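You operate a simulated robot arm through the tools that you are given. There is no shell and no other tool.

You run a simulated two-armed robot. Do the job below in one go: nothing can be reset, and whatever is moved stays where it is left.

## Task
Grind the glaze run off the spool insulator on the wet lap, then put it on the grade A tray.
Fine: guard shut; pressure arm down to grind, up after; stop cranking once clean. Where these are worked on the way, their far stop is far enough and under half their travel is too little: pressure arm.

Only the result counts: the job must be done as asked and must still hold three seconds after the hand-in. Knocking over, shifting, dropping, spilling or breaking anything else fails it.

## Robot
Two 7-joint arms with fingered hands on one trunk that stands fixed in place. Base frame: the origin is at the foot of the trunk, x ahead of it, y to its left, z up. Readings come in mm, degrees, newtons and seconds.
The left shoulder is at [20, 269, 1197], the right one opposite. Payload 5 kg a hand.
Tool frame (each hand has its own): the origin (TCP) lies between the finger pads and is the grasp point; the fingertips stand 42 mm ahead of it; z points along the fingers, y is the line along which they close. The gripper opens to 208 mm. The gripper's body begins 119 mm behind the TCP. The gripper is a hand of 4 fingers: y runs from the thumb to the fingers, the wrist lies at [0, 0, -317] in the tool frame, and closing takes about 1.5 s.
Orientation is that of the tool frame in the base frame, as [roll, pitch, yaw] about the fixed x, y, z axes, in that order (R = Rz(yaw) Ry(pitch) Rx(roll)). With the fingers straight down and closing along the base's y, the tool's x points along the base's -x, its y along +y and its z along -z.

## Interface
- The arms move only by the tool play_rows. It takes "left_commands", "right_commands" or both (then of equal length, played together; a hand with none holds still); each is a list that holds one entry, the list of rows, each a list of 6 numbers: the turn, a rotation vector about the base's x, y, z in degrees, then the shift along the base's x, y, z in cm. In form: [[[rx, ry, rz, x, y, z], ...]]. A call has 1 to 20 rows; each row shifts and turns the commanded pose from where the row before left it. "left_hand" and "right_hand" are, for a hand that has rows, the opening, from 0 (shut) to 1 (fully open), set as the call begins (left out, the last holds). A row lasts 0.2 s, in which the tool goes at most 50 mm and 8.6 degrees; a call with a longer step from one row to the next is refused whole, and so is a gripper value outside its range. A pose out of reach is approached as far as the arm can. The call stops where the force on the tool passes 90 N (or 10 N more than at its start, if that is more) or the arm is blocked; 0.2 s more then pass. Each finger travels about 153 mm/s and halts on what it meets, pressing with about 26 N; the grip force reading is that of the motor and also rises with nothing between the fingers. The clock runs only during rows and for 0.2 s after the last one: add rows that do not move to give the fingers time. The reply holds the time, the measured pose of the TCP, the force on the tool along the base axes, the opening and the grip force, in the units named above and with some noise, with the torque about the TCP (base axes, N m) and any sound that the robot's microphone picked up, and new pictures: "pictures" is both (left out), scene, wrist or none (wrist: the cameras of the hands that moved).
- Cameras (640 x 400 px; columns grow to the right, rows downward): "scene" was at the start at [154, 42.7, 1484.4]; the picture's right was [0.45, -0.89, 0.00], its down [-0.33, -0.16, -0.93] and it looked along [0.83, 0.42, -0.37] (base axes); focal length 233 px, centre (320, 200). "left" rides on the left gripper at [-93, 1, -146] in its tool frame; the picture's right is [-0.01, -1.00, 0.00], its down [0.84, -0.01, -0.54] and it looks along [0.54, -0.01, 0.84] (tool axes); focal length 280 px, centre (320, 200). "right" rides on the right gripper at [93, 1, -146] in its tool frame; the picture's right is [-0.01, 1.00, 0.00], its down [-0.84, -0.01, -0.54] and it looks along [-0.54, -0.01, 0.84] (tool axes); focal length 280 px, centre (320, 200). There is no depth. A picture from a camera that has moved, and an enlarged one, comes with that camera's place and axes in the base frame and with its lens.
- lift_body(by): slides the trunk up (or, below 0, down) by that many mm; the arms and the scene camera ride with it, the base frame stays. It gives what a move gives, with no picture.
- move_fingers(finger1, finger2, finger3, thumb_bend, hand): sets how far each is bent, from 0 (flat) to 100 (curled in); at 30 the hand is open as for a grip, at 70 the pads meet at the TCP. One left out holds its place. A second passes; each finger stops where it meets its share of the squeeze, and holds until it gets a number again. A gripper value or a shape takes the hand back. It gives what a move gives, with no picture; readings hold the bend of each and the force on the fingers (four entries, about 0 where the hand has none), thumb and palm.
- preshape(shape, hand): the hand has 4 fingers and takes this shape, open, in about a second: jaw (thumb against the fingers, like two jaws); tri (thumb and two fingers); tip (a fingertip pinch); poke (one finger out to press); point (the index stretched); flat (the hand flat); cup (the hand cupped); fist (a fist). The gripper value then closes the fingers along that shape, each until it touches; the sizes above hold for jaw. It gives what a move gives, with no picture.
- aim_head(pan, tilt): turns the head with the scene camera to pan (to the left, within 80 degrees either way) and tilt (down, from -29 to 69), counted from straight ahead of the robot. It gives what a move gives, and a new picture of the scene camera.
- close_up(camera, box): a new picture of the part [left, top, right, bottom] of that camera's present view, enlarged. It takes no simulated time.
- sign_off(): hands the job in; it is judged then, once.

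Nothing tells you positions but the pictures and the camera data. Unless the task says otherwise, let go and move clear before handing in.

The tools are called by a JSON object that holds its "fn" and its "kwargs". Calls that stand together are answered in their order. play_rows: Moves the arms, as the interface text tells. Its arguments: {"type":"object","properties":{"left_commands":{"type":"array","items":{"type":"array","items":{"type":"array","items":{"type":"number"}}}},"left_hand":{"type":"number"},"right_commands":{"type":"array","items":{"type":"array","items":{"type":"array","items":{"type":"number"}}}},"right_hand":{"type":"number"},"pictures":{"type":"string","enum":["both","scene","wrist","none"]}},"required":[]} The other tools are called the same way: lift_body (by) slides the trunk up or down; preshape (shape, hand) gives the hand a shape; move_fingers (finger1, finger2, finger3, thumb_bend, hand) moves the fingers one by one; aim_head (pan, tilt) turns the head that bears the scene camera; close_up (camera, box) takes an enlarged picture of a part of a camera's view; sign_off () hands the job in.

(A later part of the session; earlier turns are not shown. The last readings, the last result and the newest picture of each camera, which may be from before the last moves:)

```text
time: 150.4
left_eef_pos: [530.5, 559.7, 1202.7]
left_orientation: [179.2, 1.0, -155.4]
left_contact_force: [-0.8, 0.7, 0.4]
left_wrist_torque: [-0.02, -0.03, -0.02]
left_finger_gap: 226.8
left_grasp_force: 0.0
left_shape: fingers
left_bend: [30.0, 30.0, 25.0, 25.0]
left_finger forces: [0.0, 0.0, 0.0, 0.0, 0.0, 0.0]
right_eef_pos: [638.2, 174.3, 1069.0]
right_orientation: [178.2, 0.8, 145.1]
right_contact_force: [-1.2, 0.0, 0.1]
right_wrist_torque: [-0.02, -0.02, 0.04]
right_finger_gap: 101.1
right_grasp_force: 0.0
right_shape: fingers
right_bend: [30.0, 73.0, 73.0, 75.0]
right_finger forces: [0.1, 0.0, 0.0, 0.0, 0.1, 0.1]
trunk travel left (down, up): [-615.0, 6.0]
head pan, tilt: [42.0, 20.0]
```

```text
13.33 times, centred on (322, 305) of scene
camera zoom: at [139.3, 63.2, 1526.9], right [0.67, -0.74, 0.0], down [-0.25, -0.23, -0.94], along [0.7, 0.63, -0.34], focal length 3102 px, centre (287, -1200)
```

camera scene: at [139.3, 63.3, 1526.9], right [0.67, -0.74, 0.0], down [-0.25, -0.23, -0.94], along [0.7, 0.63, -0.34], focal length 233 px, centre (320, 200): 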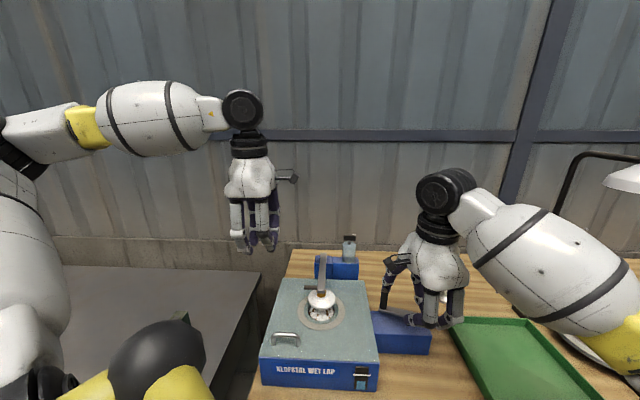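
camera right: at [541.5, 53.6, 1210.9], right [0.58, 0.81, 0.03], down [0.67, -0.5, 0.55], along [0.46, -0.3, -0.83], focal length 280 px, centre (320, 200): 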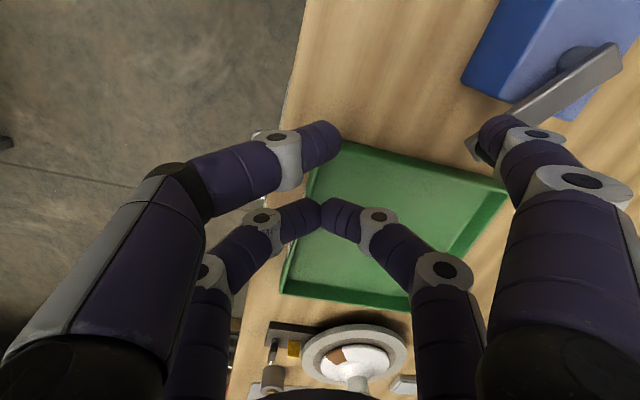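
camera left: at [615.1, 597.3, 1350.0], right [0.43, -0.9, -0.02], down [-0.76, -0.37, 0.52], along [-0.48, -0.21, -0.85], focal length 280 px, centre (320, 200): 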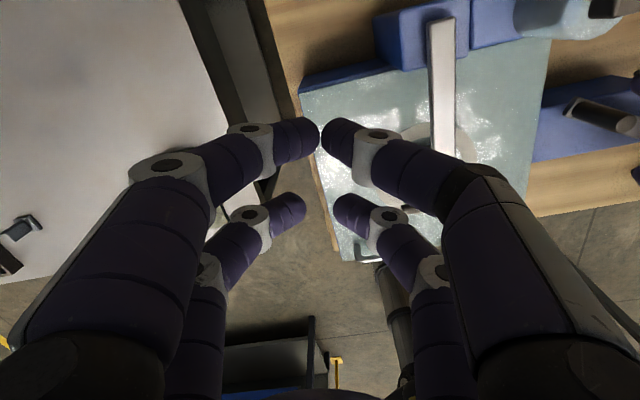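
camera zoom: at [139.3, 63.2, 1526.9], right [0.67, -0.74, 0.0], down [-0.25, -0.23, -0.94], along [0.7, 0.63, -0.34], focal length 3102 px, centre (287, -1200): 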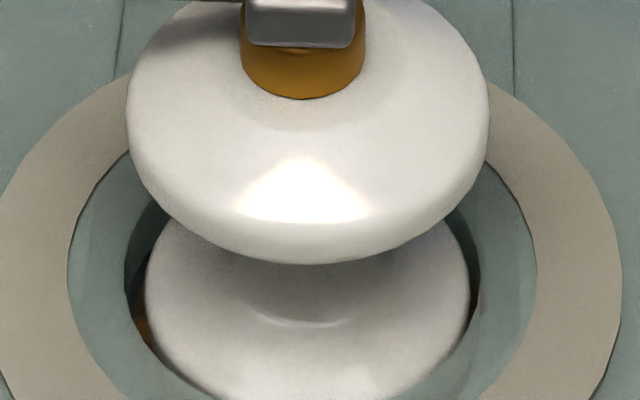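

The rim still shows brown on the left and a faint trace on the right. Another 40°.

{"fn": "play_rows", "kwargs": {"right_commands": [[[0, 0, 0, -1.51, -0.11, 0], [0, 0, 0, -1.47, -0.36, 0], [0, 0, 0, -1.39, -0.62, 0], [0, 0, 0, -1.26, -0.85, 0]]], "pictures": "none"}}

{"fn": "close_up", "kwargs": {"camera": "left", "box": [385, 130, 445, 190]}}

{"fn": "close_up", "kwargs": {"camera": "scene", "box": [305, 290, 340, 320]}}

```text
time: 151.4
left_eef_pos: [530.4, 560.6, 1202.2]
left_orientation: [179.2, 1.0, -155.4]
left_contact_force: [0.4, -0.1, 0.0]
left_wrist_torque: [0.0, -0.03, -0.03]
left_finger_gap: 226.6
left_grasp_force: 0.0
left_shape: fingers
left_bend: [30.0, 30.0, 25.0, 25.0]
left_finger forces: [0.0, 0.0, 0.0, 0.1, 0.0, 0.0]
right_eef_pos: [581.5, 155.6, 1066.9]
right_orientation: [178.2, 0.9, 145.1]
right_contact_force: [-0.4, -0.3, -0.3]
right_wrist_torque: [0.03, -0.04, 0.0]
right_finger_gap: 100.9
right_grasp_force: 0.0
right_shape: fingers
right_bend: [30.0, 73.0, 73.0, 75.0]
right_finger forces: [0.1, 0.1, 0.1, 0.0, 0.0, 0.0]
trunk travel left (down, up): [-615.0, 6.0]
head pan, tilt: [42.0, 20.0]
```

```text
6.67 times, centred on (415, 160) of left
camera zoom: at [614.9, 597.4, 1350.1], right [0.43, -0.9, -0.01], down [-0.77, -0.37, 0.52], along [-0.48, -0.21, -0.85], focal length 1869 px, centre (-313, 467)
```

zoom: 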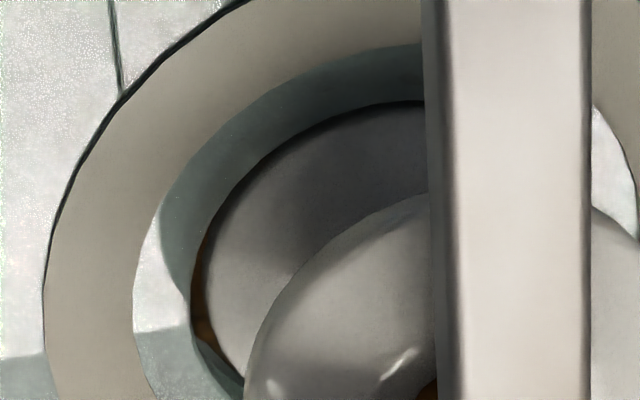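

```text
13.33 times, centred on (322, 305) of scene
camera zoom: at [139.5, 62.9, 1526.9], right [0.67, -0.74, 0.0], down [-0.25, -0.23, -0.94], along [0.7, 0.63, -0.34], focal length 3102 px, centre (287, -1200)
```

zoom: 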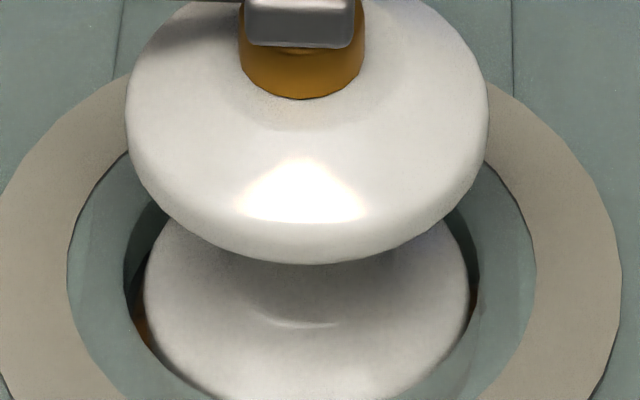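

{"fn": "close_up", "kwargs": {"camera": "left", "box": [396, 145, 420, 190]}}

{"fn": "close_up", "kwargs": {"camera": "scene", "box": [306, 300, 322, 318]}}

{"fn": "close_up", "kwargs": {"camera": "scene", "box": [326, 298, 342, 316]}}

```text
8.89 times, centred on (408, 168) of left
camera zoom: at [614.9, 597.4, 1350.1], right [0.43, -0.9, -0.01], down [-0.77, -0.37, 0.52], along [-0.48, -0.21, -0.85], focal length 2492 px, centre (-462, 489)
```

zoom: 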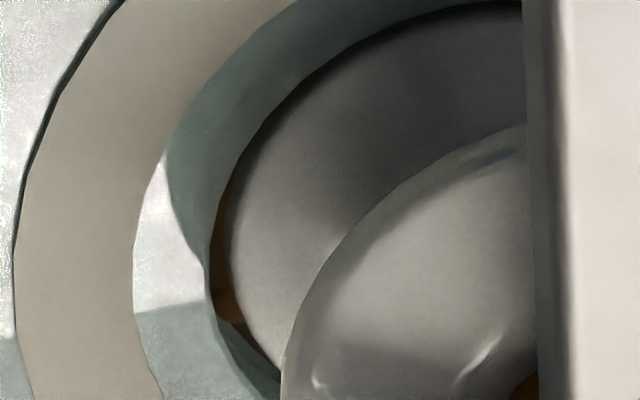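

```text
16.00 times, centred on (314, 309) of scene
camera zoom: at [139.5, 62.9, 1526.9], right [0.67, -0.74, 0.0], down [-0.25, -0.23, -0.94], along [0.7, 0.63, -0.34], focal length 3722 px, centre (416, -1544)
```

zoom: 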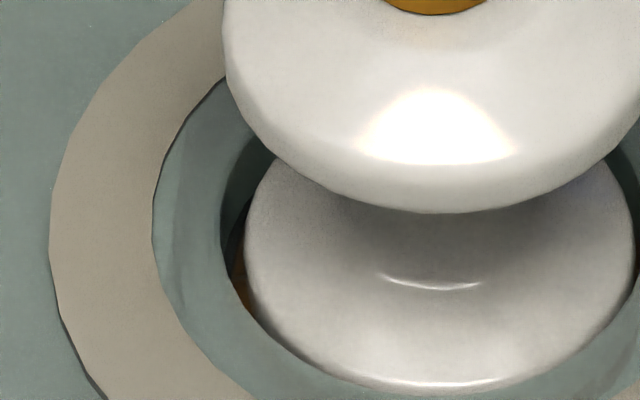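

```text
16.00 times, centred on (334, 307) of scene
camera zoom: at [139.5, 62.9, 1526.9], right [0.67, -0.74, 0.0], down [-0.25, -0.23, -0.94], along [0.7, 0.63, -0.34], focal length 3722 px, centre (96, -1512)
```

zoom: 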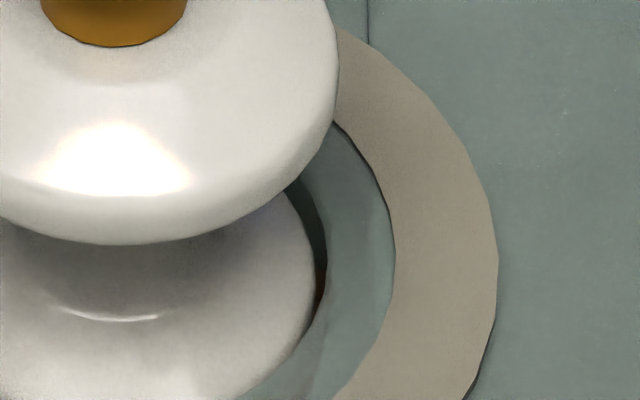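

The remaining brown is on the lower edge of the rim, at left and right. I'll crank 40° more and compare to see whether it shrinks.

{"fn": "play_rows", "kwargs": {"right_commands": [[[0, 0, 0, -1.09, -1.05, 0], [0, 0, 0, -0.89, -1.23, 0], [0, 0, 0, -0.66, -1.36, 0], [0, 0, 0, -0.42, -1.46, 0]]], "pictures": "none"}}

{"fn": "close_up", "kwargs": {"camera": "left", "box": [396, 145, 420, 190]}}

{"fn": "close_up", "kwargs": {"camera": "scene", "box": [306, 300, 322, 318]}}

{"fn": "close_up", "kwargs": {"camera": "scene", "box": [326, 298, 342, 316]}}

{"fn": "close_up", "kwargs": {"camera": "scene", "box": [340, 250, 460, 390]}}

```text
time: 152.4
left_eef_pos: [530.4, 560.1, 1202.3]
left_orientation: [179.2, 1.0, -155.3]
left_contact_force: [0.1, -0.1, 0.9]
left_wrist_torque: [0.05, 0.01, -0.02]
left_finger_gap: 226.7
left_grasp_force: 0.1
left_shape: fingers
left_bend: [30.0, 30.0, 25.0, 25.0]
left_finger forces: [0.1, 0.1, 0.1, 0.0, 0.0, 0.0]
right_eef_pos: [552.4, 103.9, 1066.5]
right_orientation: [178.3, 1.0, 145.2]
right_contact_force: [1.4, 0.0, -0.7]
right_wrist_torque: [0.03, 0.04, 0.02]
right_finger_gap: 100.9
right_grasp_force: 0.1
right_shape: fingers
right_bend: [30.0, 73.0, 73.0, 75.0]
right_finger forces: [0.1, 0.1, 0.1, 0.1, 0.0, 0.0]
trunk travel left (down, up): [-615.0, 6.0]
head pan, tilt: [42.0, 20.0]
```

```text
8.89 times, centred on (408, 168) of left
camera zoom: at [615.0, 597.1, 1350.2], right [0.43, -0.9, -0.01], down [-0.77, -0.37, 0.52], along [-0.48, -0.21, -0.85], focal length 2492 px, centre (-462, 489)
```

zoom: 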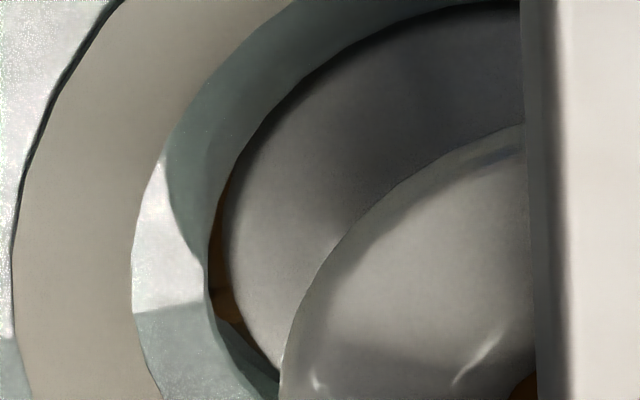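

```text
16.00 times, centred on (314, 309) of scene
camera zoom: at [139.6, 62.7, 1527.0], right [0.67, -0.74, 0.0], down [-0.25, -0.23, -0.94], along [0.7, 0.63, -0.34], focal length 3722 px, centre (416, -1544)
```

zoom: 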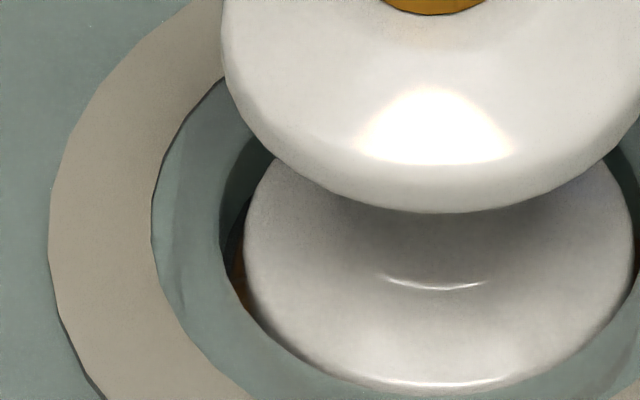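

```text
16.00 times, centred on (334, 307) of scene
camera zoom: at [139.6, 62.7, 1527.0], right [0.67, -0.74, 0.0], down [-0.25, -0.23, -0.94], along [0.7, 0.63, -0.34], focal length 3722 px, centre (96, -1512)
```

zoom: 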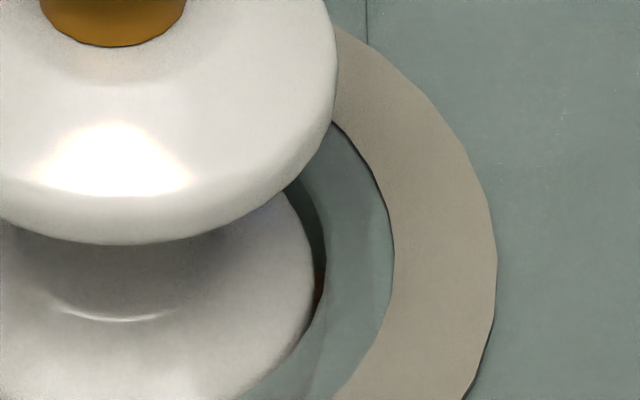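

```text
2.86 times, centred on (400, 320) of scene
camera zoom: at [139.6, 62.7, 1527.0], right [0.67, -0.74, 0.0], down [-0.25, -0.23, -0.94], along [0.7, 0.63, -0.34], focal length 665 px, centre (91, -143)
```

zoom: 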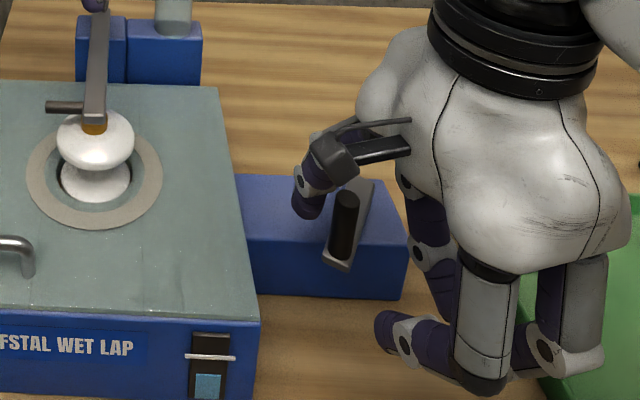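

Slight shrinking only. The crank has made about 1.9 turns so far. I'll go on in small steps and keep comparing.

{"fn": "play_rows", "kwargs": {"right_commands": [[[0, 0, 0, -0.16, -1.51, 0], [0, 0, 0, 0.11, -1.51, 0], [0, 0, 0, 0.36, -1.47, 0]]], "pictures": "none"}}

{"fn": "close_up", "kwargs": {"camera": "left", "box": [396, 145, 420, 190]}}

{"fn": "close_up", "kwargs": {"camera": "scene", "box": [306, 300, 322, 318]}}

```text
time: 153.2
left_eef_pos: [531.0, 560.5, 1202.9]
left_orientation: [179.0, 1.0, -155.4]
left_contact_force: [-0.8, -1.2, 0.1]
left_wrist_torque: [0.11, 0.02, 0.01]
left_finger_gap: 226.5
left_grasp_force: 0.1
left_shape: fingers
left_bend: [30.0, 30.0, 25.0, 25.0]
left_finger forces: [0.1, 0.0, 0.0, 0.0, 0.1, 0.0]
right_eef_pos: [554.7, 60.1, 1068.1]
right_orientation: [178.1, 0.9, 145.1]
right_contact_force: [0.6, -1.0, 0.3]
right_wrist_torque: [0.06, 0.05, -0.05]
right_finger_gap: 101.0
right_grasp_force: 0.0
right_shape: fingers
right_bend: [30.0, 73.0, 73.0, 75.0]
right_finger forces: [0.0, 0.0, 0.0, 0.1, 0.1, 0.1]
trunk travel left (down, up): [-615.0, 6.0]
head pan, tilt: [42.0, 20.0]
```

```text
8.89 times, centred on (408, 168) of left
camera zoom: at [615.1, 596.9, 1350.3], right [0.43, -0.9, -0.01], down [-0.77, -0.37, 0.52], along [-0.48, -0.21, -0.85], focal length 2492 px, centre (-462, 489)
```

zoom: 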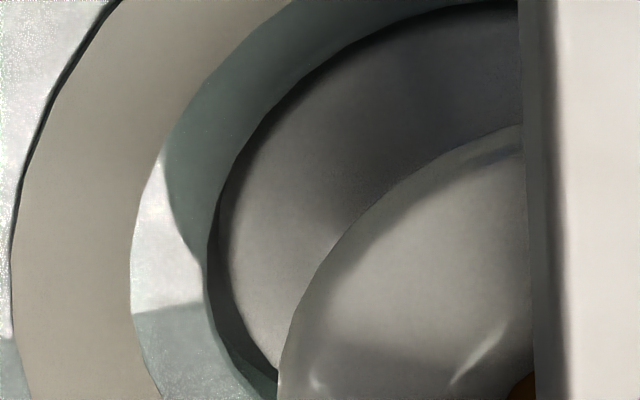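

```text
16.00 times, centred on (314, 309) of scene
camera zoom: at [139.7, 62.5, 1527.0], right [0.67, -0.74, 0.0], down [-0.25, -0.23, -0.94], along [0.7, 0.63, -0.34], focal length 3722 px, centre (416, -1544)
```

zoom: 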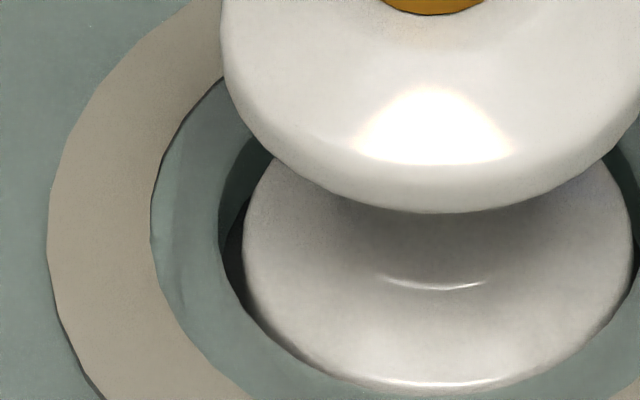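

The brown is now completely gone, at about 2 turns, so I stop cranking. I'll check the other side and move the finger back from the knob without turning it.

{"fn": "close_up", "kwargs": {"camera": "scene", "box": [326, 298, 342, 316]}}

{"fn": "play_rows", "kwargs": {"right_commands": [[[0, 0, 0, -0.5, 1.2, 0], [0, 0, 0, 0, 0, 3], [0, 0, 0, 0, 0, 4], [0, 0, 0, 0, -1, 4], [0, 0, 0, 0, -4, 2], [0, 0, 0, 0, -4.5, 0], [0, 0, 0, -1, -4.5, 0], [0, 0, 0, -1, -4.5, 0], [0, 0, 0, -1, -4.5, 0]]], "pictures": "scene"}}

{"fn": "close_up", "kwargs": {"camera": "scene", "box": [260, 240, 460, 380]}}

{"fn": "close_up", "kwargs": {"camera": "left", "box": [370, 100, 480, 210]}}

```text
16.00 times, centred on (334, 307) of scene
camera zoom: at [139.7, 62.5, 1527.0], right [0.67, -0.74, 0.0], down [-0.25, -0.23, -0.94], along [0.7, 0.63, -0.34], focal length 3722 px, centre (96, -1512)
```

zoom: 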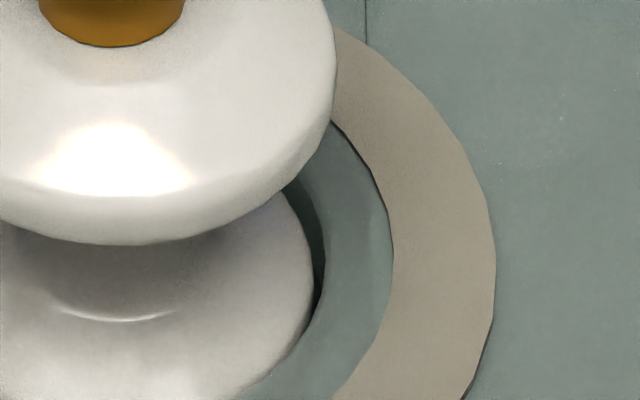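

```text
time: 155.2
left_eef_pos: [530.8, 557.2, 1204.4]
left_orientation: [179.1, 1.0, -155.4]
left_contact_force: [-0.1, -1.2, 1.1]
left_wrist_torque: [0.2, -0.03, 0.01]
left_finger_gap: 226.5
left_grasp_force: 0.0
left_shape: fingers
left_bend: [30.0, 30.0, 25.0, 25.0]
left_finger forces: [0.0, 0.0, 0.0, 0.1, 0.1, 0.1]
right_eef_pos: [517.0, -161.1, 1198.4]
right_orientation: [178.1, 0.7, 145.2]
right_contact_force: [0.2, -1.0, 0.5]
right_wrist_torque: [0.12, -0.02, 0.0]
right_finger_gap: 100.7
right_grasp_force: 0.0
right_shape: fingers
right_bend: [30.0, 73.0, 73.0, 75.0]
right_finger forces: [0.0, 0.0, 0.0, 0.0, 0.1, 0.0]
trunk travel left (down, up): [-615.0, 6.0]
head pan, tilt: [42.0, 20.0]
camera scene: at [139.3, 61.4, 1527.1], right [0.67, -0.74, 0.0], down [-0.25, -0.23, -0.94], along [0.7, 0.63, -0.34], focal length 233 px, centre (320, 200)
```

scene: 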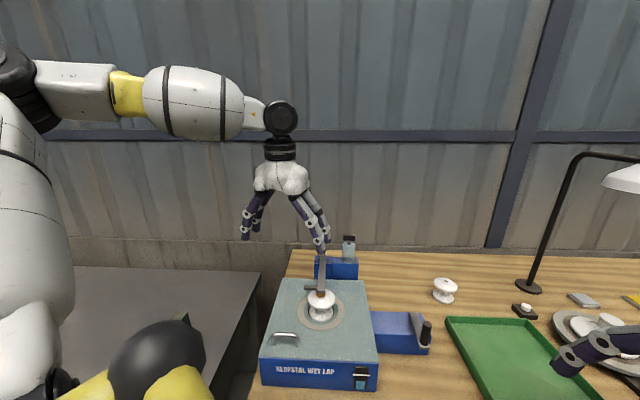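

```text
2.86 times, centred on (360, 310) of scene
camera zoom: at [139.3, 61.4, 1527.1], right [0.67, -0.74, 0.0], down [-0.25, -0.23, -0.94], along [0.7, 0.63, -0.34], focal length 665 px, centre (206, -114)
```

zoom: 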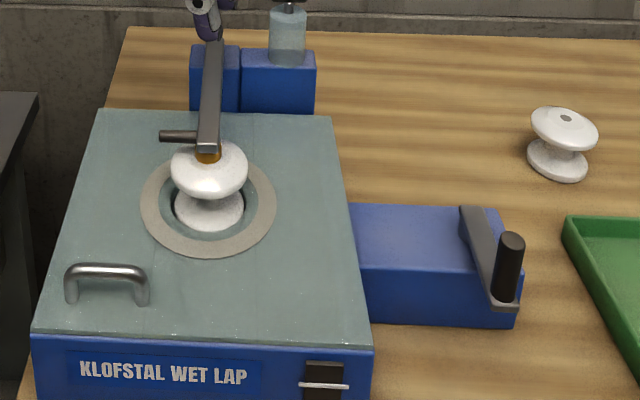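

```text
3.64 times, centred on (425, 155) of left
camera zoom: at [614.6, 595.6, 1351.6], right [0.43, -0.9, -0.02], down [-0.77, -0.37, 0.52], along [-0.48, -0.21, -0.85], focal length 1020 px, centre (-62, 364)
```

zoom: 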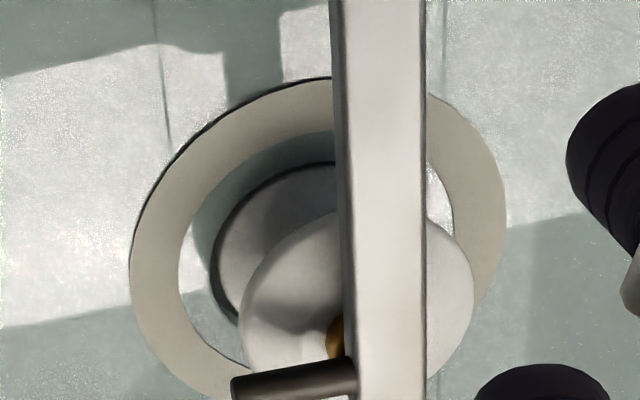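

The spool is clean all round, and the crank is still. Next I'll raise the pressure arm: the left hand turns back to its earlier yaw and returns to the rod.

{"fn": "move_fingers", "kwargs": {"hand": "left", "finger1": 60, "finger2": 57, "finger3": 57, "thumb_bend": 60}}

{"fn": "play_rows", "kwargs": {"left_commands": [[[0, 0, -8.3, -0.57, -1.27, 0], [0, 0, -8.3, -0.57, -1.27, 0], [0, 0, -8.3, -0.57, -1.27, 0], [0, 0, -8.3, -0.57, -1.27, 0], [0, 0, -8.3, -0.57, -1.27, 0], [0, 0, -8.3, -0.57, -1.27, 0], [0, 0, -8.3, -0.57, -1.27, 0], [0, 0, -8.3, -0.57, -1.27, 0], [0.5, -0.9, -8.2, -0.57, -1.27, 0]]], "pictures": "both"}}

```text
time: 156.2
left_eef_pos: [531.8, 560.3, 1201.6]
left_orientation: [179.3, 0.8, -155.4]
left_contact_force: [0.8, 0.9, -0.1]
left_wrist_torque: [-0.02, 0.01, 0.0]
left_finger_gap: 60.9
left_grasp_force: 0.0
left_shape: fingers
left_bend: [60.0, 56.0, 56.0, 60.0]
left_finger forces: [0.1, 0.1, 0.1, 0.0, 0.1, 0.0]
right_eef_pos: [517.8, -158.4, 1198.7]
right_orientation: [178.2, 0.9, 145.2]
right_contact_force: [1.1, 1.3, 0.1]
right_wrist_torque: [-0.05, 0.02, 0.0]
right_finger_gap: 101.0
right_grasp_force: 0.1
right_shape: fingers
right_bend: [30.0, 73.0, 73.0, 75.0]
right_finger forces: [0.0, 0.0, 0.0, 0.0, 0.0, 0.1]
trunk travel left (down, up): [-615.0, 6.0]
head pan, tilt: [42.0, 20.0]
```

```text
time: 158.2
left_eef_pos: [481.4, 445.1, 1203.0]
left_orientation: [178.2, 1.3, 130.0]
left_contact_force: [-0.3, -0.6, -0.3]
left_wrist_torque: [0.04, -0.04, -0.02]
left_finger_gap: 60.8
left_grasp_force: 0.0
left_shape: fingers
left_bend: [60.0, 56.0, 56.0, 60.0]
left_finger forces: [0.0, 0.1, 0.0, 0.0, 0.1, 0.0]
right_eef_pos: [518.2, -159.8, 1199.5]
right_orientation: [178.2, 1.0, 145.1]
right_contact_force: [0.1, 0.1, 0.7]
right_wrist_torque: [0.03, 0.02, -0.01]
right_finger_gap: 100.8
right_grasp_force: 0.1
right_shape: fingers
right_bend: [30.0, 73.0, 73.0, 75.0]
right_finger forces: [0.1, 0.1, 0.0, 0.0, 0.1, 0.0]
trunk travel left (down, up): [-615.0, 6.0]
head pan, tilt: [42.0, 20.0]
camera scene: at [139.5, 63.0, 1527.0], right [0.67, -0.74, 0.0], down [-0.25, -0.23, -0.94], along [0.7, 0.63, -0.34], focal length 233 px, centre (320, 200)
camera left: at [537.7, 373.1, 1350.6], right [-0.76, -0.65, -0.03], down [-0.57, 0.64, 0.52], along [-0.32, 0.41, -0.85], focal length 280 px, centre (320, 200)
```

scene: 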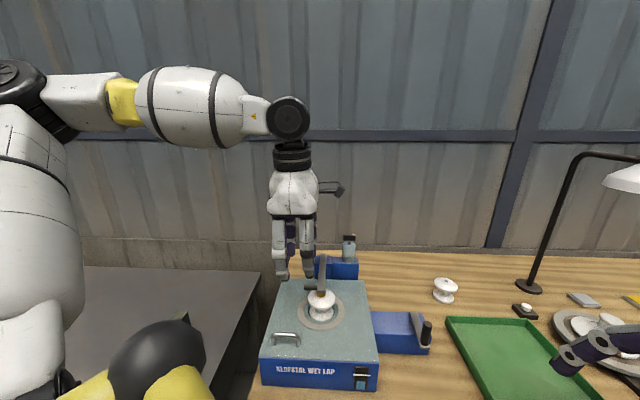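
left: 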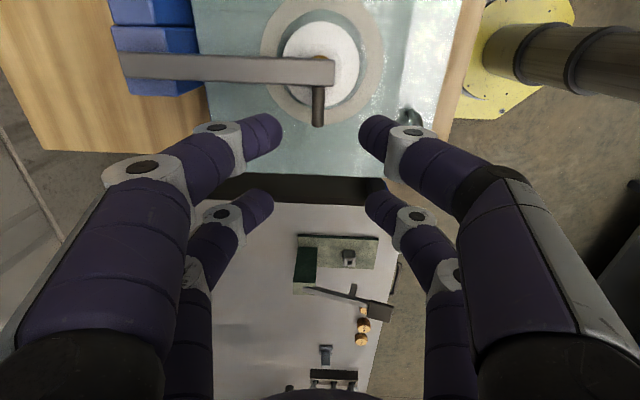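

I'll correct the small tilt and lower to the rod as before.

{"fn": "play_rows", "kwargs": {"left_commands": [[[-0.2, 2.2, 0, 0, 0, -2], [0, 0, 0, 0, 0, -3], [0, 0, 0, 0, 0, -2]]], "pictures": "wrist"}}

{"fn": "close_up", "kwargs": {"camera": "scene", "box": [260, 210, 390, 330]}}

```text
time: 159.0
left_eef_pos: [479.2, 442.9, 1132.1]
left_orientation: [-180.0, -0.1, 130.0]
left_contact_force: [0.5, -0.1, -0.4]
left_wrist_torque: [0.06, 0.01, 0.03]
left_finger_gap: 60.6
left_grasp_force: 0.0
left_shape: fingers
left_bend: [60.0, 56.0, 56.0, 60.0]
left_finger forces: [0.1, 0.1, 0.0, 0.0, 0.0, 0.1]
right_eef_pos: [518.6, -158.2, 1198.5]
right_orientation: [178.1, 0.9, 145.2]
right_contact_force: [0.7, -0.1, -0.1]
right_wrist_torque: [0.04, 0.07, 0.0]
right_finger_gap: 100.8
right_grasp_force: 0.0
right_shape: fingers
right_bend: [30.0, 73.0, 73.0, 75.0]
right_finger forces: [0.1, 0.0, 0.0, 0.0, 0.0, 0.0]
trunk travel left (down, up): [-615.0, 6.0]
head pan, tilt: [42.0, 20.0]
camera left: at [541.9, 373.0, 1278.3], right [-0.76, -0.65, 0.0], down [-0.55, 0.64, 0.54], along [-0.35, 0.41, -0.84], focal length 280 px, centre (320, 200)
```

left: 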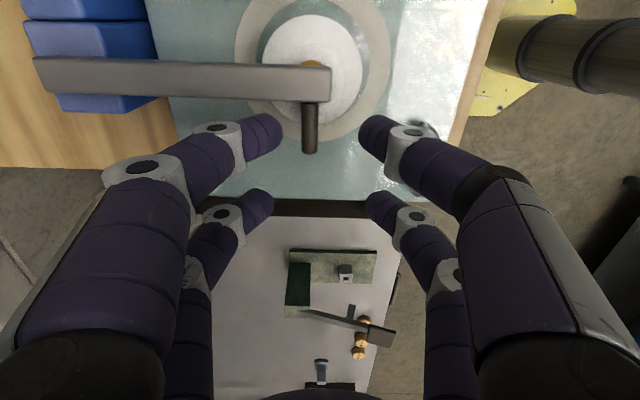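

```text
3.33 times, centred on (325, 270) of scene
camera zoom: at [140.1, 62.9, 1526.8], right [0.67, -0.74, 0.0], down [-0.25, -0.23, -0.94], along [0.7, 0.63, -0.34], focal length 776 px, centre (303, -33)
```

zoom: 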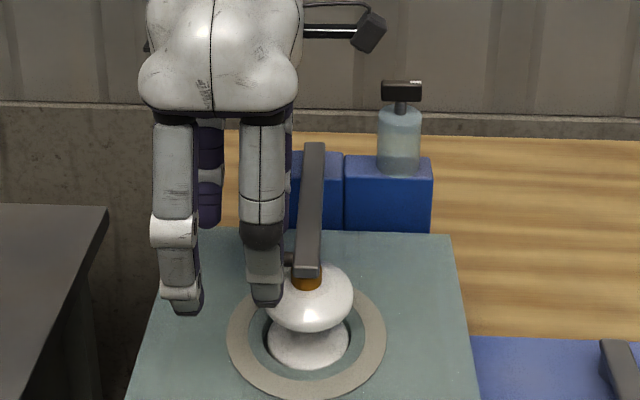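

{"fn": "play_rows", "kwargs": {"left_commands": [[[0, 0, 0, 0.35, 0.3, -1.2], [0, 0, 0, 0, 0, -1.1]]], "pictures": "none"}}

{"fn": "move_fingers", "kwargs": {"hand": "left", "finger1": 72, "thumb_bend": 72}}

{"fn": "close_up", "kwargs": {"camera": "left", "box": [180, 0, 480, 240]}}

{"fn": "close_up", "kwargs": {"camera": "scene", "box": [260, 210, 390, 330]}}

```text
time: 159.6
left_eef_pos: [483.6, 445.9, 1110.2]
left_orientation: [-180.0, 0.0, 130.0]
left_contact_force: [0.0, -0.7, 0.0]
left_wrist_torque: [0.01, -0.01, 0.01]
left_finger_gap: 60.9
left_grasp_force: 0.0
left_shape: fingers
left_bend: [60.0, 56.0, 56.0, 60.0]
left_finger forces: [0.1, 0.0, 0.1, 0.0, 0.0, 0.0]
right_eef_pos: [518.3, -158.9, 1199.9]
right_orientation: [178.1, 0.9, 145.3]
right_contact_force: [0.0, 1.1, 0.6]
right_wrist_torque: [0.0, -0.03, -0.03]
right_finger_gap: 100.6
right_grasp_force: 0.1
right_shape: fingers
right_bend: [30.0, 73.0, 73.0, 75.0]
right_finger forces: [0.1, 0.1, 0.0, 0.1, 0.0, 0.0]
trunk travel left (down, up): [-615.0, 6.0]
head pan, tilt: [42.0, 20.0]
```

```text
time: 160.6
left_eef_pos: [483.9, 446.3, 1111.4]
left_orientation: [180.0, 0.0, 130.0]
left_contact_force: [2.0, -0.4, -3.6]
left_wrist_torque: [0.11, 0.06, 0.05]
left_finger_gap: 16.8
left_grasp_force: 6.8
left_shape: fingers
left_bend: [67.0, 56.0, 56.0, 70.0]
left_finger forces: [7.3, 0.0, 0.0, 0.1, 5.9, 0.0]
right_eef_pos: [518.0, -159.7, 1197.8]
right_orientation: [178.2, 1.0, 145.2]
right_contact_force: [-0.3, -0.7, 0.5]
right_wrist_torque: [-0.02, 0.0, -0.03]
right_finger_gap: 101.0
right_grasp_force: 0.0
right_shape: fingers
right_bend: [30.0, 73.0, 73.0, 75.0]
right_finger forces: [0.0, 0.0, 0.0, 0.1, 0.0, 0.0]
trunk travel left (down, up): [-615.0, 6.0]
head pan, tilt: [42.0, 20.0]
```

```text
1.67 times, centred on (330, 120) of left
camera zoom: at [545.7, 375.5, 1256.1], right [-0.76, -0.65, 0.0], down [-0.55, 0.64, 0.54], along [-0.35, 0.41, -0.84], focal length 467 px, centre (303, 333)
```

zoom: 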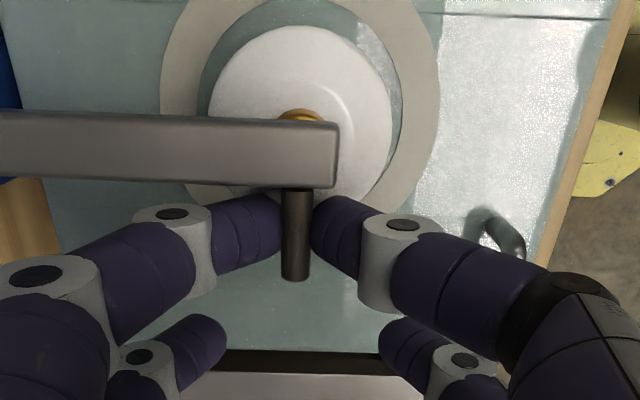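

```text
3.33 times, centred on (325, 270) of scene
camera zoom: at [139.9, 63.3, 1526.8], right [0.67, -0.74, 0.0], down [-0.25, -0.23, -0.94], along [0.7, 0.63, -0.34], focal length 776 px, centre (303, -33)
```

zoom: 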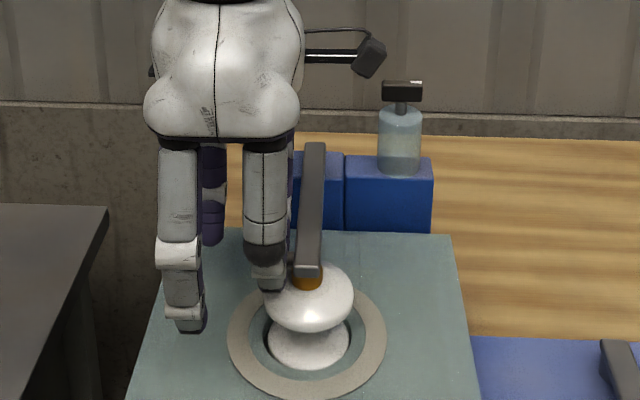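

The rod is pinched again. I'll lift it back along the arc, first a short part to confirm that it follows.

{"fn": "play_rows", "kwargs": {"left_commands": [[[0, 0, 0, 0.11, 0.09, 1.36], [0, 0, 0, 0.27, 0.23, 2.2], [0, 0, 0, 0.73, 0.61, 2.1]]], "pictures": "none"}}

{"fn": "close_up", "kwargs": {"camera": "left", "box": [180, 0, 480, 240]}}

{"fn": "close_up", "kwargs": {"camera": "scene", "box": [260, 210, 390, 330]}}

```text
time: 161.4
left_eef_pos: [496.8, 456.6, 1168.4]
left_orientation: [-180.0, 0.0, 130.1]
left_contact_force: [-6.8, -4.8, -1.0]
left_wrist_torque: [-0.14, 0.22, -0.26]
left_finger_gap: 17.3
left_grasp_force: 8.1
left_shape: fingers
left_bend: [68.0, 56.0, 56.0, 69.0]
left_finger forces: [4.0, 0.0, 0.0, 0.1, 11.7, 0.0]
right_eef_pos: [517.5, -160.1, 1199.2]
right_orientation: [178.2, 0.9, 145.3]
right_contact_force: [0.5, -0.2, 0.1]
right_wrist_torque: [0.01, 0.0, 0.01]
right_finger_gap: 101.1
right_grasp_force: 0.0
right_shape: fingers
right_bend: [30.0, 73.0, 73.0, 75.0]
right_finger forces: [0.0, 0.1, 0.0, 0.0, 0.0, 0.0]
trunk travel left (down, up): [-615.0, 6.0]
head pan, tilt: [42.0, 20.0]
```

```text
1.67 times, centred on (330, 120) of left
camera zoom: at [558.0, 385.3, 1313.2], right [-0.76, -0.65, 0.0], down [-0.55, 0.64, 0.54], along [-0.35, 0.41, -0.84], focal length 467 px, centre (303, 333)
```

zoom: 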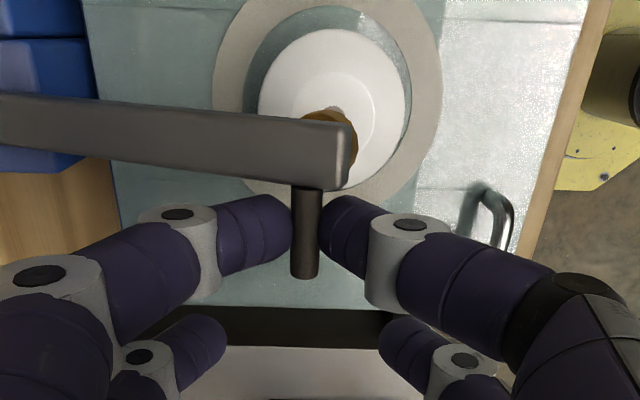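

```text
3.33 times, centred on (325, 270) of scene
camera zoom: at [138.9, 62.8, 1527.0], right [0.67, -0.74, 0.0], down [-0.25, -0.23, -0.94], along [0.7, 0.63, -0.34], focal length 776 px, centre (303, -33)
```

zoom: 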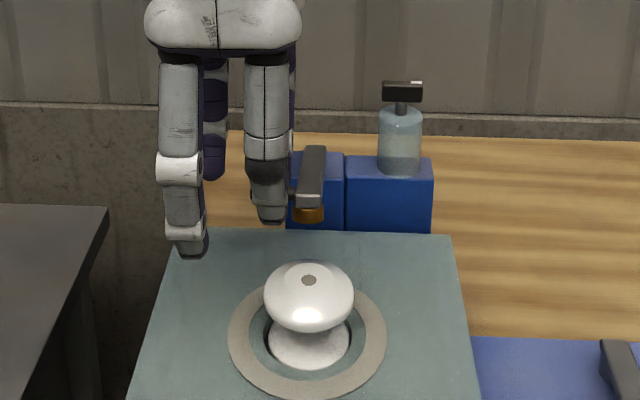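

It follows well and the spool stays in place. I'll continue raising the arm along the arc.

{"fn": "play_rows", "kwargs": {"left_commands": [[[0, 0, 0, 0.75, 0.63, 1.8], [0, 0, 0, 0.9, 0.75, 1.5], [0, 0, 0, 1.4, 1.18, 1.6], [0, 0, 0, 1.79, 1.5, 1.49]]], "pictures": "none"}}

{"fn": "close_up", "kwargs": {"camera": "left", "box": [180, 0, 480, 240]}}

```text
time: 162.4
left_eef_pos: [544.7, 497.1, 1228.9]
left_orientation: [-180.0, -0.1, 130.2]
left_contact_force: [-0.5, -0.2, -2.7]
left_wrist_torque: [0.03, 0.03, -0.08]
left_finger_gap: 6.7
left_grasp_force: 0.1
left_shape: fingers
left_bend: [71.0, 56.0, 56.0, 71.0]
left_finger forces: [0.0, 0.1, 0.0, 0.1, 0.0, 0.1]
right_eef_pos: [518.2, -159.8, 1199.7]
right_orientation: [178.2, 0.8, 145.1]
right_contact_force: [0.0, -0.2, -0.2]
right_wrist_torque: [-0.01, 0.03, 0.02]
right_finger_gap: 100.6
right_grasp_force: 0.1
right_shape: fingers
right_bend: [30.0, 73.0, 73.0, 75.0]
right_finger forces: [0.0, 0.1, 0.0, 0.0, 0.0, 0.0]
trunk travel left (down, up): [-615.0, 6.0]
head pan, tilt: [42.0, 20.0]
```

```text
1.67 times, centred on (330, 120) of left
camera zoom: at [607.0, 426.9, 1374.1], right [-0.76, -0.66, 0.0], down [-0.55, 0.64, 0.54], along [-0.35, 0.41, -0.84], focal length 467 px, centre (303, 333)
```

zoom: 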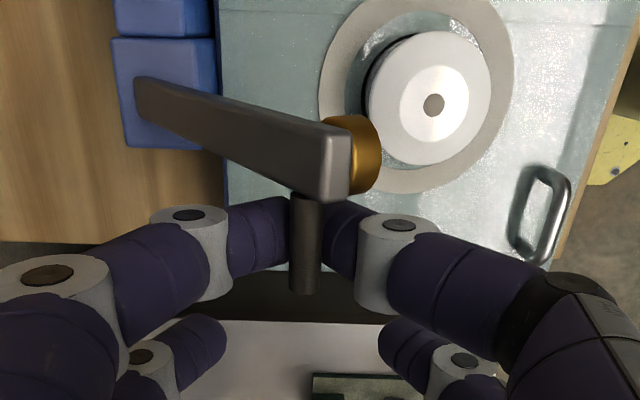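

The rod now rests in the V of the closed fingers and still follows. Continuing.

{"fn": "play_rows", "kwargs": {"left_commands": [[[0, 0, 0, 1.58, 1.32, 0.9], [0, 0, 0, 1.53, 1.29, 0.7], [0, 0, 0, 1.53, 1.29, 0.5], [0, 0, 0, 1.53, 1.29, 0.2]]], "pictures": "none"}}

{"fn": "close_up", "kwargs": {"camera": "left", "box": [180, 0, 480, 240]}}

{"fn": "close_up", "kwargs": {"camera": "scene", "box": [260, 150, 390, 330]}}

```text
time: 163.4
left_eef_pos: [606.3, 549.8, 1253.2]
left_orientation: [-180.0, -0.2, 129.9]
left_contact_force: [-0.2, 0.4, 0.6]
left_wrist_torque: [0.0, 0.05, 0.02]
left_finger_gap: 6.3
left_grasp_force: 0.0
left_shape: fingers
left_bend: [71.0, 56.0, 56.0, 71.0]
left_finger forces: [0.1, 0.1, 0.0, 0.0, 0.0, 0.0]
right_eef_pos: [516.9, -159.0, 1198.3]
right_orientation: [178.3, 0.9, 145.3]
right_contact_force: [-0.6, 0.3, 0.4]
right_wrist_torque: [0.0, 0.04, -0.04]
right_finger_gap: 100.8
right_grasp_force: 0.0
right_shape: fingers
right_bend: [30.0, 73.0, 73.0, 75.0]
right_finger forces: [0.0, 0.0, 0.2, 0.0, 0.0, 0.0]
trunk travel left (down, up): [-615.0, 6.0]
head pan, tilt: [42.0, 20.0]
```

```text
1.67 times, centred on (330, 120) of left
camera zoom: at [668.0, 478.8, 1399.0], right [-0.76, -0.65, 0.0], down [-0.55, 0.64, 0.54], along [-0.35, 0.41, -0.84], focal length 467 px, centre (303, 333)
```

zoom: 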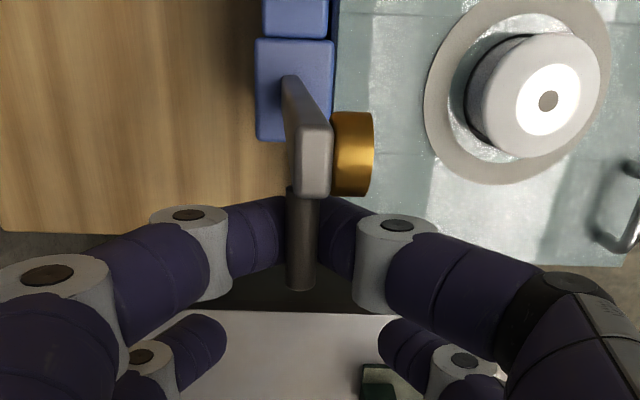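

```text
2.22 times, centred on (325, 240) of scene
camera zoom: at [140.1, 63.2, 1526.8], right [0.67, -0.74, 0.0], down [-0.25, -0.23, -0.94], along [0.7, 0.63, -0.34], focal length 517 px, centre (309, 111)
```

zoom: 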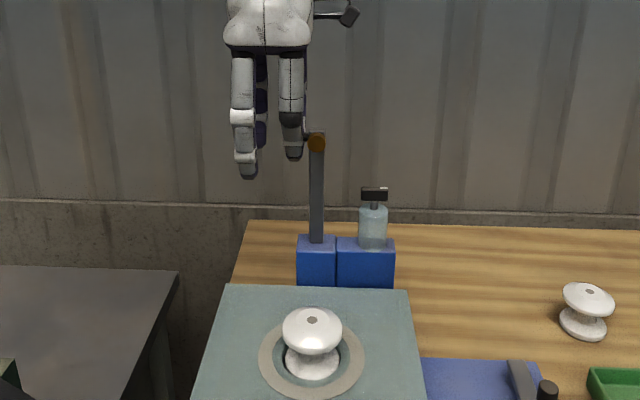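

The arm is nearly upright. I'll push it on to its leaned-back stop.

{"fn": "play_rows", "kwargs": {"left_commands": [[[0, 0, 0, 1.99, 1.67, 0], [0, 0, 0, 1.8, 1.5, -0.4], [0, 0, 0, 0.5, 0.4, -0.1]]], "pictures": "none"}}

{"fn": "close_up", "kwargs": {"camera": "left", "box": [180, 0, 480, 240]}}

```text
time: 164.2
left_eef_pos: [646.5, 584.1, 1248.3]
left_orientation: [-180.0, -0.1, 130.0]
left_contact_force: [-5.6, -3.9, 0.4]
left_wrist_torque: [-0.08, 0.1, -0.22]
left_finger_gap: 7.5
left_grasp_force: 3.3
left_shape: fingers
left_bend: [71.0, 56.0, 56.0, 71.0]
left_finger forces: [0.0, 0.0, 0.0, 0.0, 6.6, 0.0]
right_eef_pos: [517.9, -159.2, 1199.1]
right_orientation: [178.2, 0.9, 145.3]
right_contact_force: [-0.5, -0.4, -0.2]
right_wrist_torque: [-0.02, -0.02, 0.0]
right_finger_gap: 100.8
right_grasp_force: 0.1
right_shape: fingers
right_bend: [30.0, 73.0, 73.0, 75.0]
right_finger forces: [0.1, 0.0, 0.0, 0.0, 0.0, 0.0]
trunk travel left (down, up): [-615.0, 6.0]
head pan, tilt: [42.0, 20.0]
```

```text
1.67 times, centred on (330, 120) of left
camera zoom: at [708.3, 514.6, 1393.5], right [-0.76, -0.65, 0.0], down [-0.55, 0.64, 0.54], along [-0.35, 0.41, -0.84], focal length 467 px, centre (303, 333)
```

zoom: 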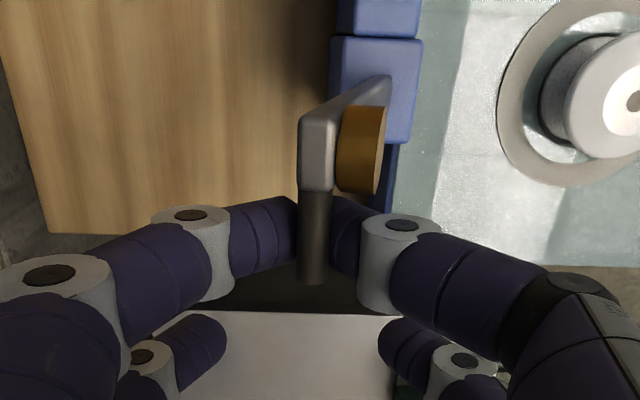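

The arm is back at its upright stop. I'll open the fingers and lift straight off.

{"fn": "move_fingers", "kwargs": {"hand": "left", "finger1": 57, "thumb_bend": 57}}

{"fn": "play_rows", "kwargs": {"left_commands": [[[0, 0, 0, 0, 0, 1.5], [0, 0, 0, 0, 0, 3], [0, 0, 0, 0, 0, 4], [0, 0, 0, 0, 0, 3], [0, 0, 0, -3, 1, 0], [0, 0, 0, -4, 1, 0]]], "pictures": "both"}}

{"fn": "close_up", "kwargs": {"camera": "scene", "box": [260, 180, 390, 330]}}

```text
time: 165.2
left_eef_pos: [647.9, 585.6, 1248.5]
left_orientation: [-179.9, -0.1, 130.0]
left_contact_force: [1.1, 0.0, -0.3]
left_wrist_torque: [-0.02, 0.03, 0.02]
left_finger_gap: 80.6
left_grasp_force: 0.0
left_shape: fingers
left_bend: [56.0, 56.0, 56.0, 56.0]
left_finger forces: [0.0, 0.0, 0.0, 0.0, 0.0, 0.0]
right_eef_pos: [519.1, -158.9, 1198.9]
right_orientation: [178.2, 0.8, 145.2]
right_contact_force: [0.2, -1.0, 0.3]
right_wrist_torque: [0.02, 0.01, -0.01]
right_finger_gap: 101.0
right_grasp_force: 0.1
right_shape: fingers
right_bend: [30.0, 73.0, 73.0, 75.0]
right_finger forces: [0.1, 0.1, 0.1, 0.0, 0.0, 0.1]
trunk travel left (down, up): [-615.0, 6.0]
head pan, tilt: [42.0, 20.0]
```

```text
time: 166.6
left_eef_pos: [576.8, 606.7, 1365.3]
left_orientation: [179.9, 0.0, 129.9]
left_contact_force: [-0.5, 0.0, 0.4]
left_wrist_torque: [0.0, -0.03, 0.04]
left_finger_gap: 81.0
left_grasp_force: 0.0
left_shape: fingers
left_bend: [56.0, 56.0, 56.0, 56.0]
left_finger forces: [0.0, 0.0, 0.0, 0.0, 0.0, 0.1]
right_eef_pos: [517.9, -159.9, 1199.8]
right_orientation: [178.3, 1.0, 145.2]
right_contact_force: [-0.8, 0.5, 0.8]
right_wrist_torque: [-0.02, -0.08, 0.02]
right_finger_gap: 100.6
right_grasp_force: 0.0
right_shape: fingers
right_bend: [30.0, 73.0, 73.0, 75.0]
right_finger forces: [0.0, 0.0, 0.0, 0.0, 0.0, 0.0]
trunk travel left (down, up): [-615.0, 6.0]
head pan, tilt: [42.0, 20.0]
camera scene: at [138.7, 63.4, 1527.0], right [0.67, -0.74, 0.0], down [-0.25, -0.23, -0.94], along [0.7, 0.63, -0.34], focal length 233 px, centre (320, 200)
camera left: at [638.6, 536.8, 1511.0], right [-0.76, -0.65, 0.0], down [-0.55, 0.64, 0.54], along [-0.35, 0.41, -0.84], focal length 280 px, centre (320, 200)
```

scene: 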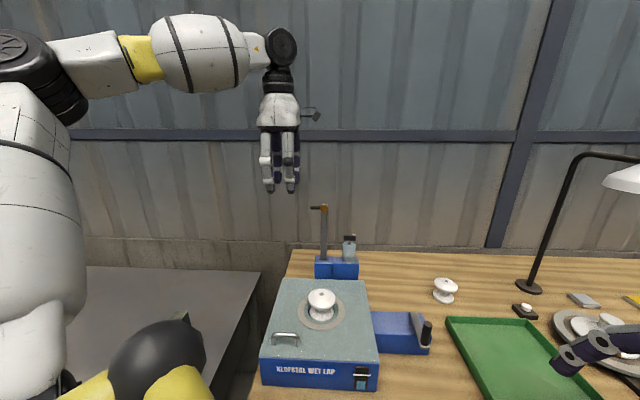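
left: 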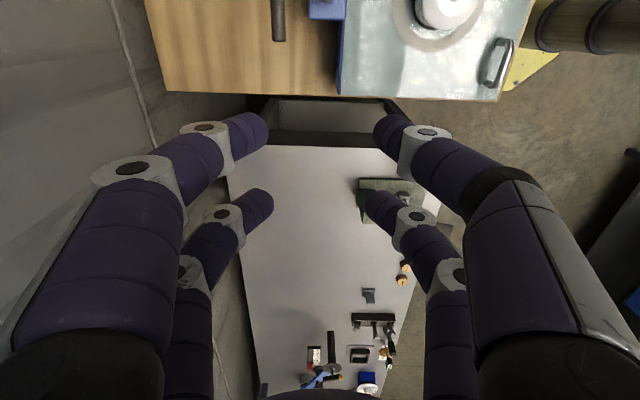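

```text
2.67 times, centred on (325, 255) of scene
camera zoom: at [138.7, 63.4, 1527.0], right [0.67, -0.74, 0.0], down [-0.25, -0.23, -0.94], along [0.7, 0.63, -0.34], focal length 620 px, centre (307, 53)
```

zoom: 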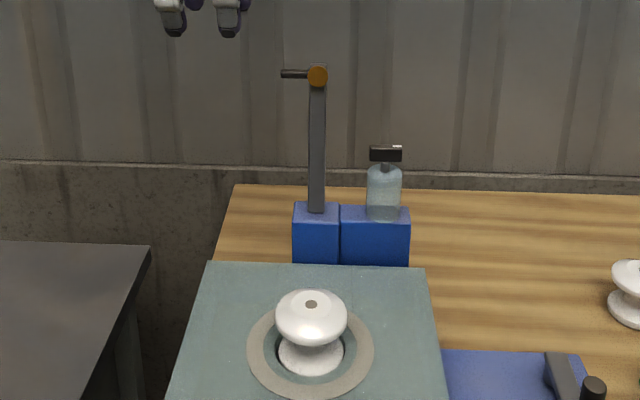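

The pressure arm is up again and the spool waits in the lap. I'll bring the left hand over the spool with the 15° tilt to pinch its flange with finger2 and finger3.

{"fn": "move_fingers", "kwargs": {"hand": "left", "finger1": 45, "finger2": 50, "finger3": 50, "thumb_bend": 45}}

{"fn": "play_rows", "kwargs": {"left_commands": [[[0, 0, 8.3, -1.5, -3, 0], [0, 0, 8.3, -1.5, -4, 0], [0, 0, 8.4, -1, -4, 0], [-3.17, -6.8, 0, 0, -4, -1], [-3.17, -6.8, 0, 0.5, -3.5, -2], [0, 0, 0, 0.6, -2.8, -3.5], [0, 0, 0, 0, 0, -4], [0, 0, 0, 0, 0, -4], [0, 0, 0, 0, 0, -3.5]]], "pictures": "both"}}

```text
time: 167.6
left_eef_pos: [579.1, 607.5, 1363.1]
left_orientation: [-180.0, -0.2, 130.0]
left_contact_force: [-0.3, -0.8, -0.5]
left_wrist_torque: [0.02, 0.04, 0.0]
left_finger_gap: 139.1
left_grasp_force: 0.1
left_shape: fingers
left_bend: [45.0, 50.0, 50.0, 45.0]
left_finger forces: [0.1, 0.1, 0.1, 0.0, 0.0, 0.0]
right_eef_pos: [518.9, -159.8, 1197.7]
right_orientation: [178.2, 1.0, 145.1]
right_contact_force: [0.2, -0.9, -1.1]
right_wrist_torque: [0.03, 0.03, 0.01]
right_finger_gap: 100.9
right_grasp_force: 0.1
right_shape: fingers
right_bend: [30.0, 73.0, 73.0, 75.0]
right_finger forces: [0.0, 0.0, 0.0, 0.0, 0.0, 0.0]
trunk travel left (down, up): [-615.0, 6.0]
head pan, tilt: [42.0, 20.0]
```

```text
time: 169.6
left_eef_pos: [548.0, 393.7, 1183.1]
left_orientation: [-179.9, 14.9, 155.1]
left_contact_force: [0.4, 1.3, -0.2]
left_wrist_torque: [-0.13, 0.0, -0.03]
left_finger_gap: 139.7
left_grasp_force: 0.1
left_shape: fingers
left_bend: [45.0, 50.0, 50.0, 45.0]
left_finger forces: [0.1, 0.1, 0.0, 0.0, 0.0, 0.0]
right_eef_pos: [518.7, -157.2, 1198.9]
right_orientation: [178.2, 1.0, 145.2]
right_contact_force: [-0.6, 1.5, -0.2]
right_wrist_torque: [-0.13, 0.04, 0.0]
right_finger_gap: 100.9
right_grasp_force: 0.0
right_shape: fingers
right_bend: [30.0, 73.0, 73.0, 75.0]
right_finger forces: [0.1, 0.0, 0.1, 0.0, 0.0, 0.0]
trunk travel left (down, up): [-615.0, 6.0]
head pan, tilt: [42.0, 20.0]
camera scene: at [139.9, 64.6, 1526.8], right [0.67, -0.74, 0.0], down [-0.25, -0.23, -0.94], along [0.7, 0.63, -0.34], focal length 233 px, centre (320, 200)
camera left: at [596.7, 372.9, 1347.7], right [-0.41, -0.91, 0.0], down [-0.87, 0.39, 0.3], along [-0.28, 0.12, -0.95], focal length 280 px, centre (320, 200)
```

scene: 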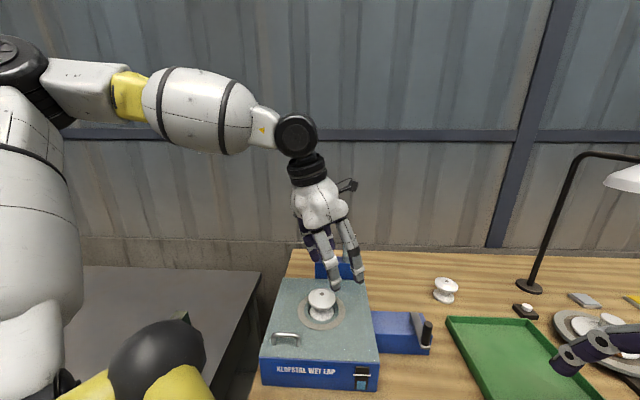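
left: 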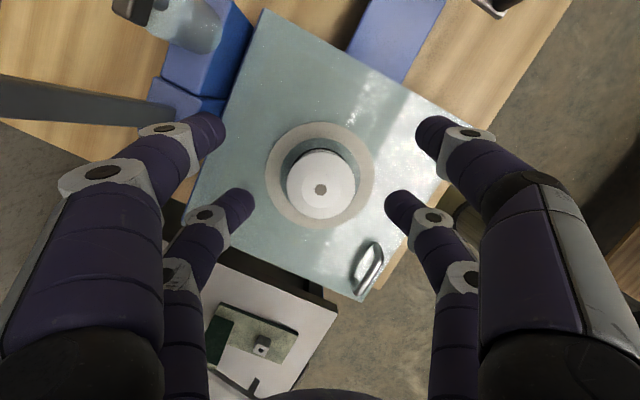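

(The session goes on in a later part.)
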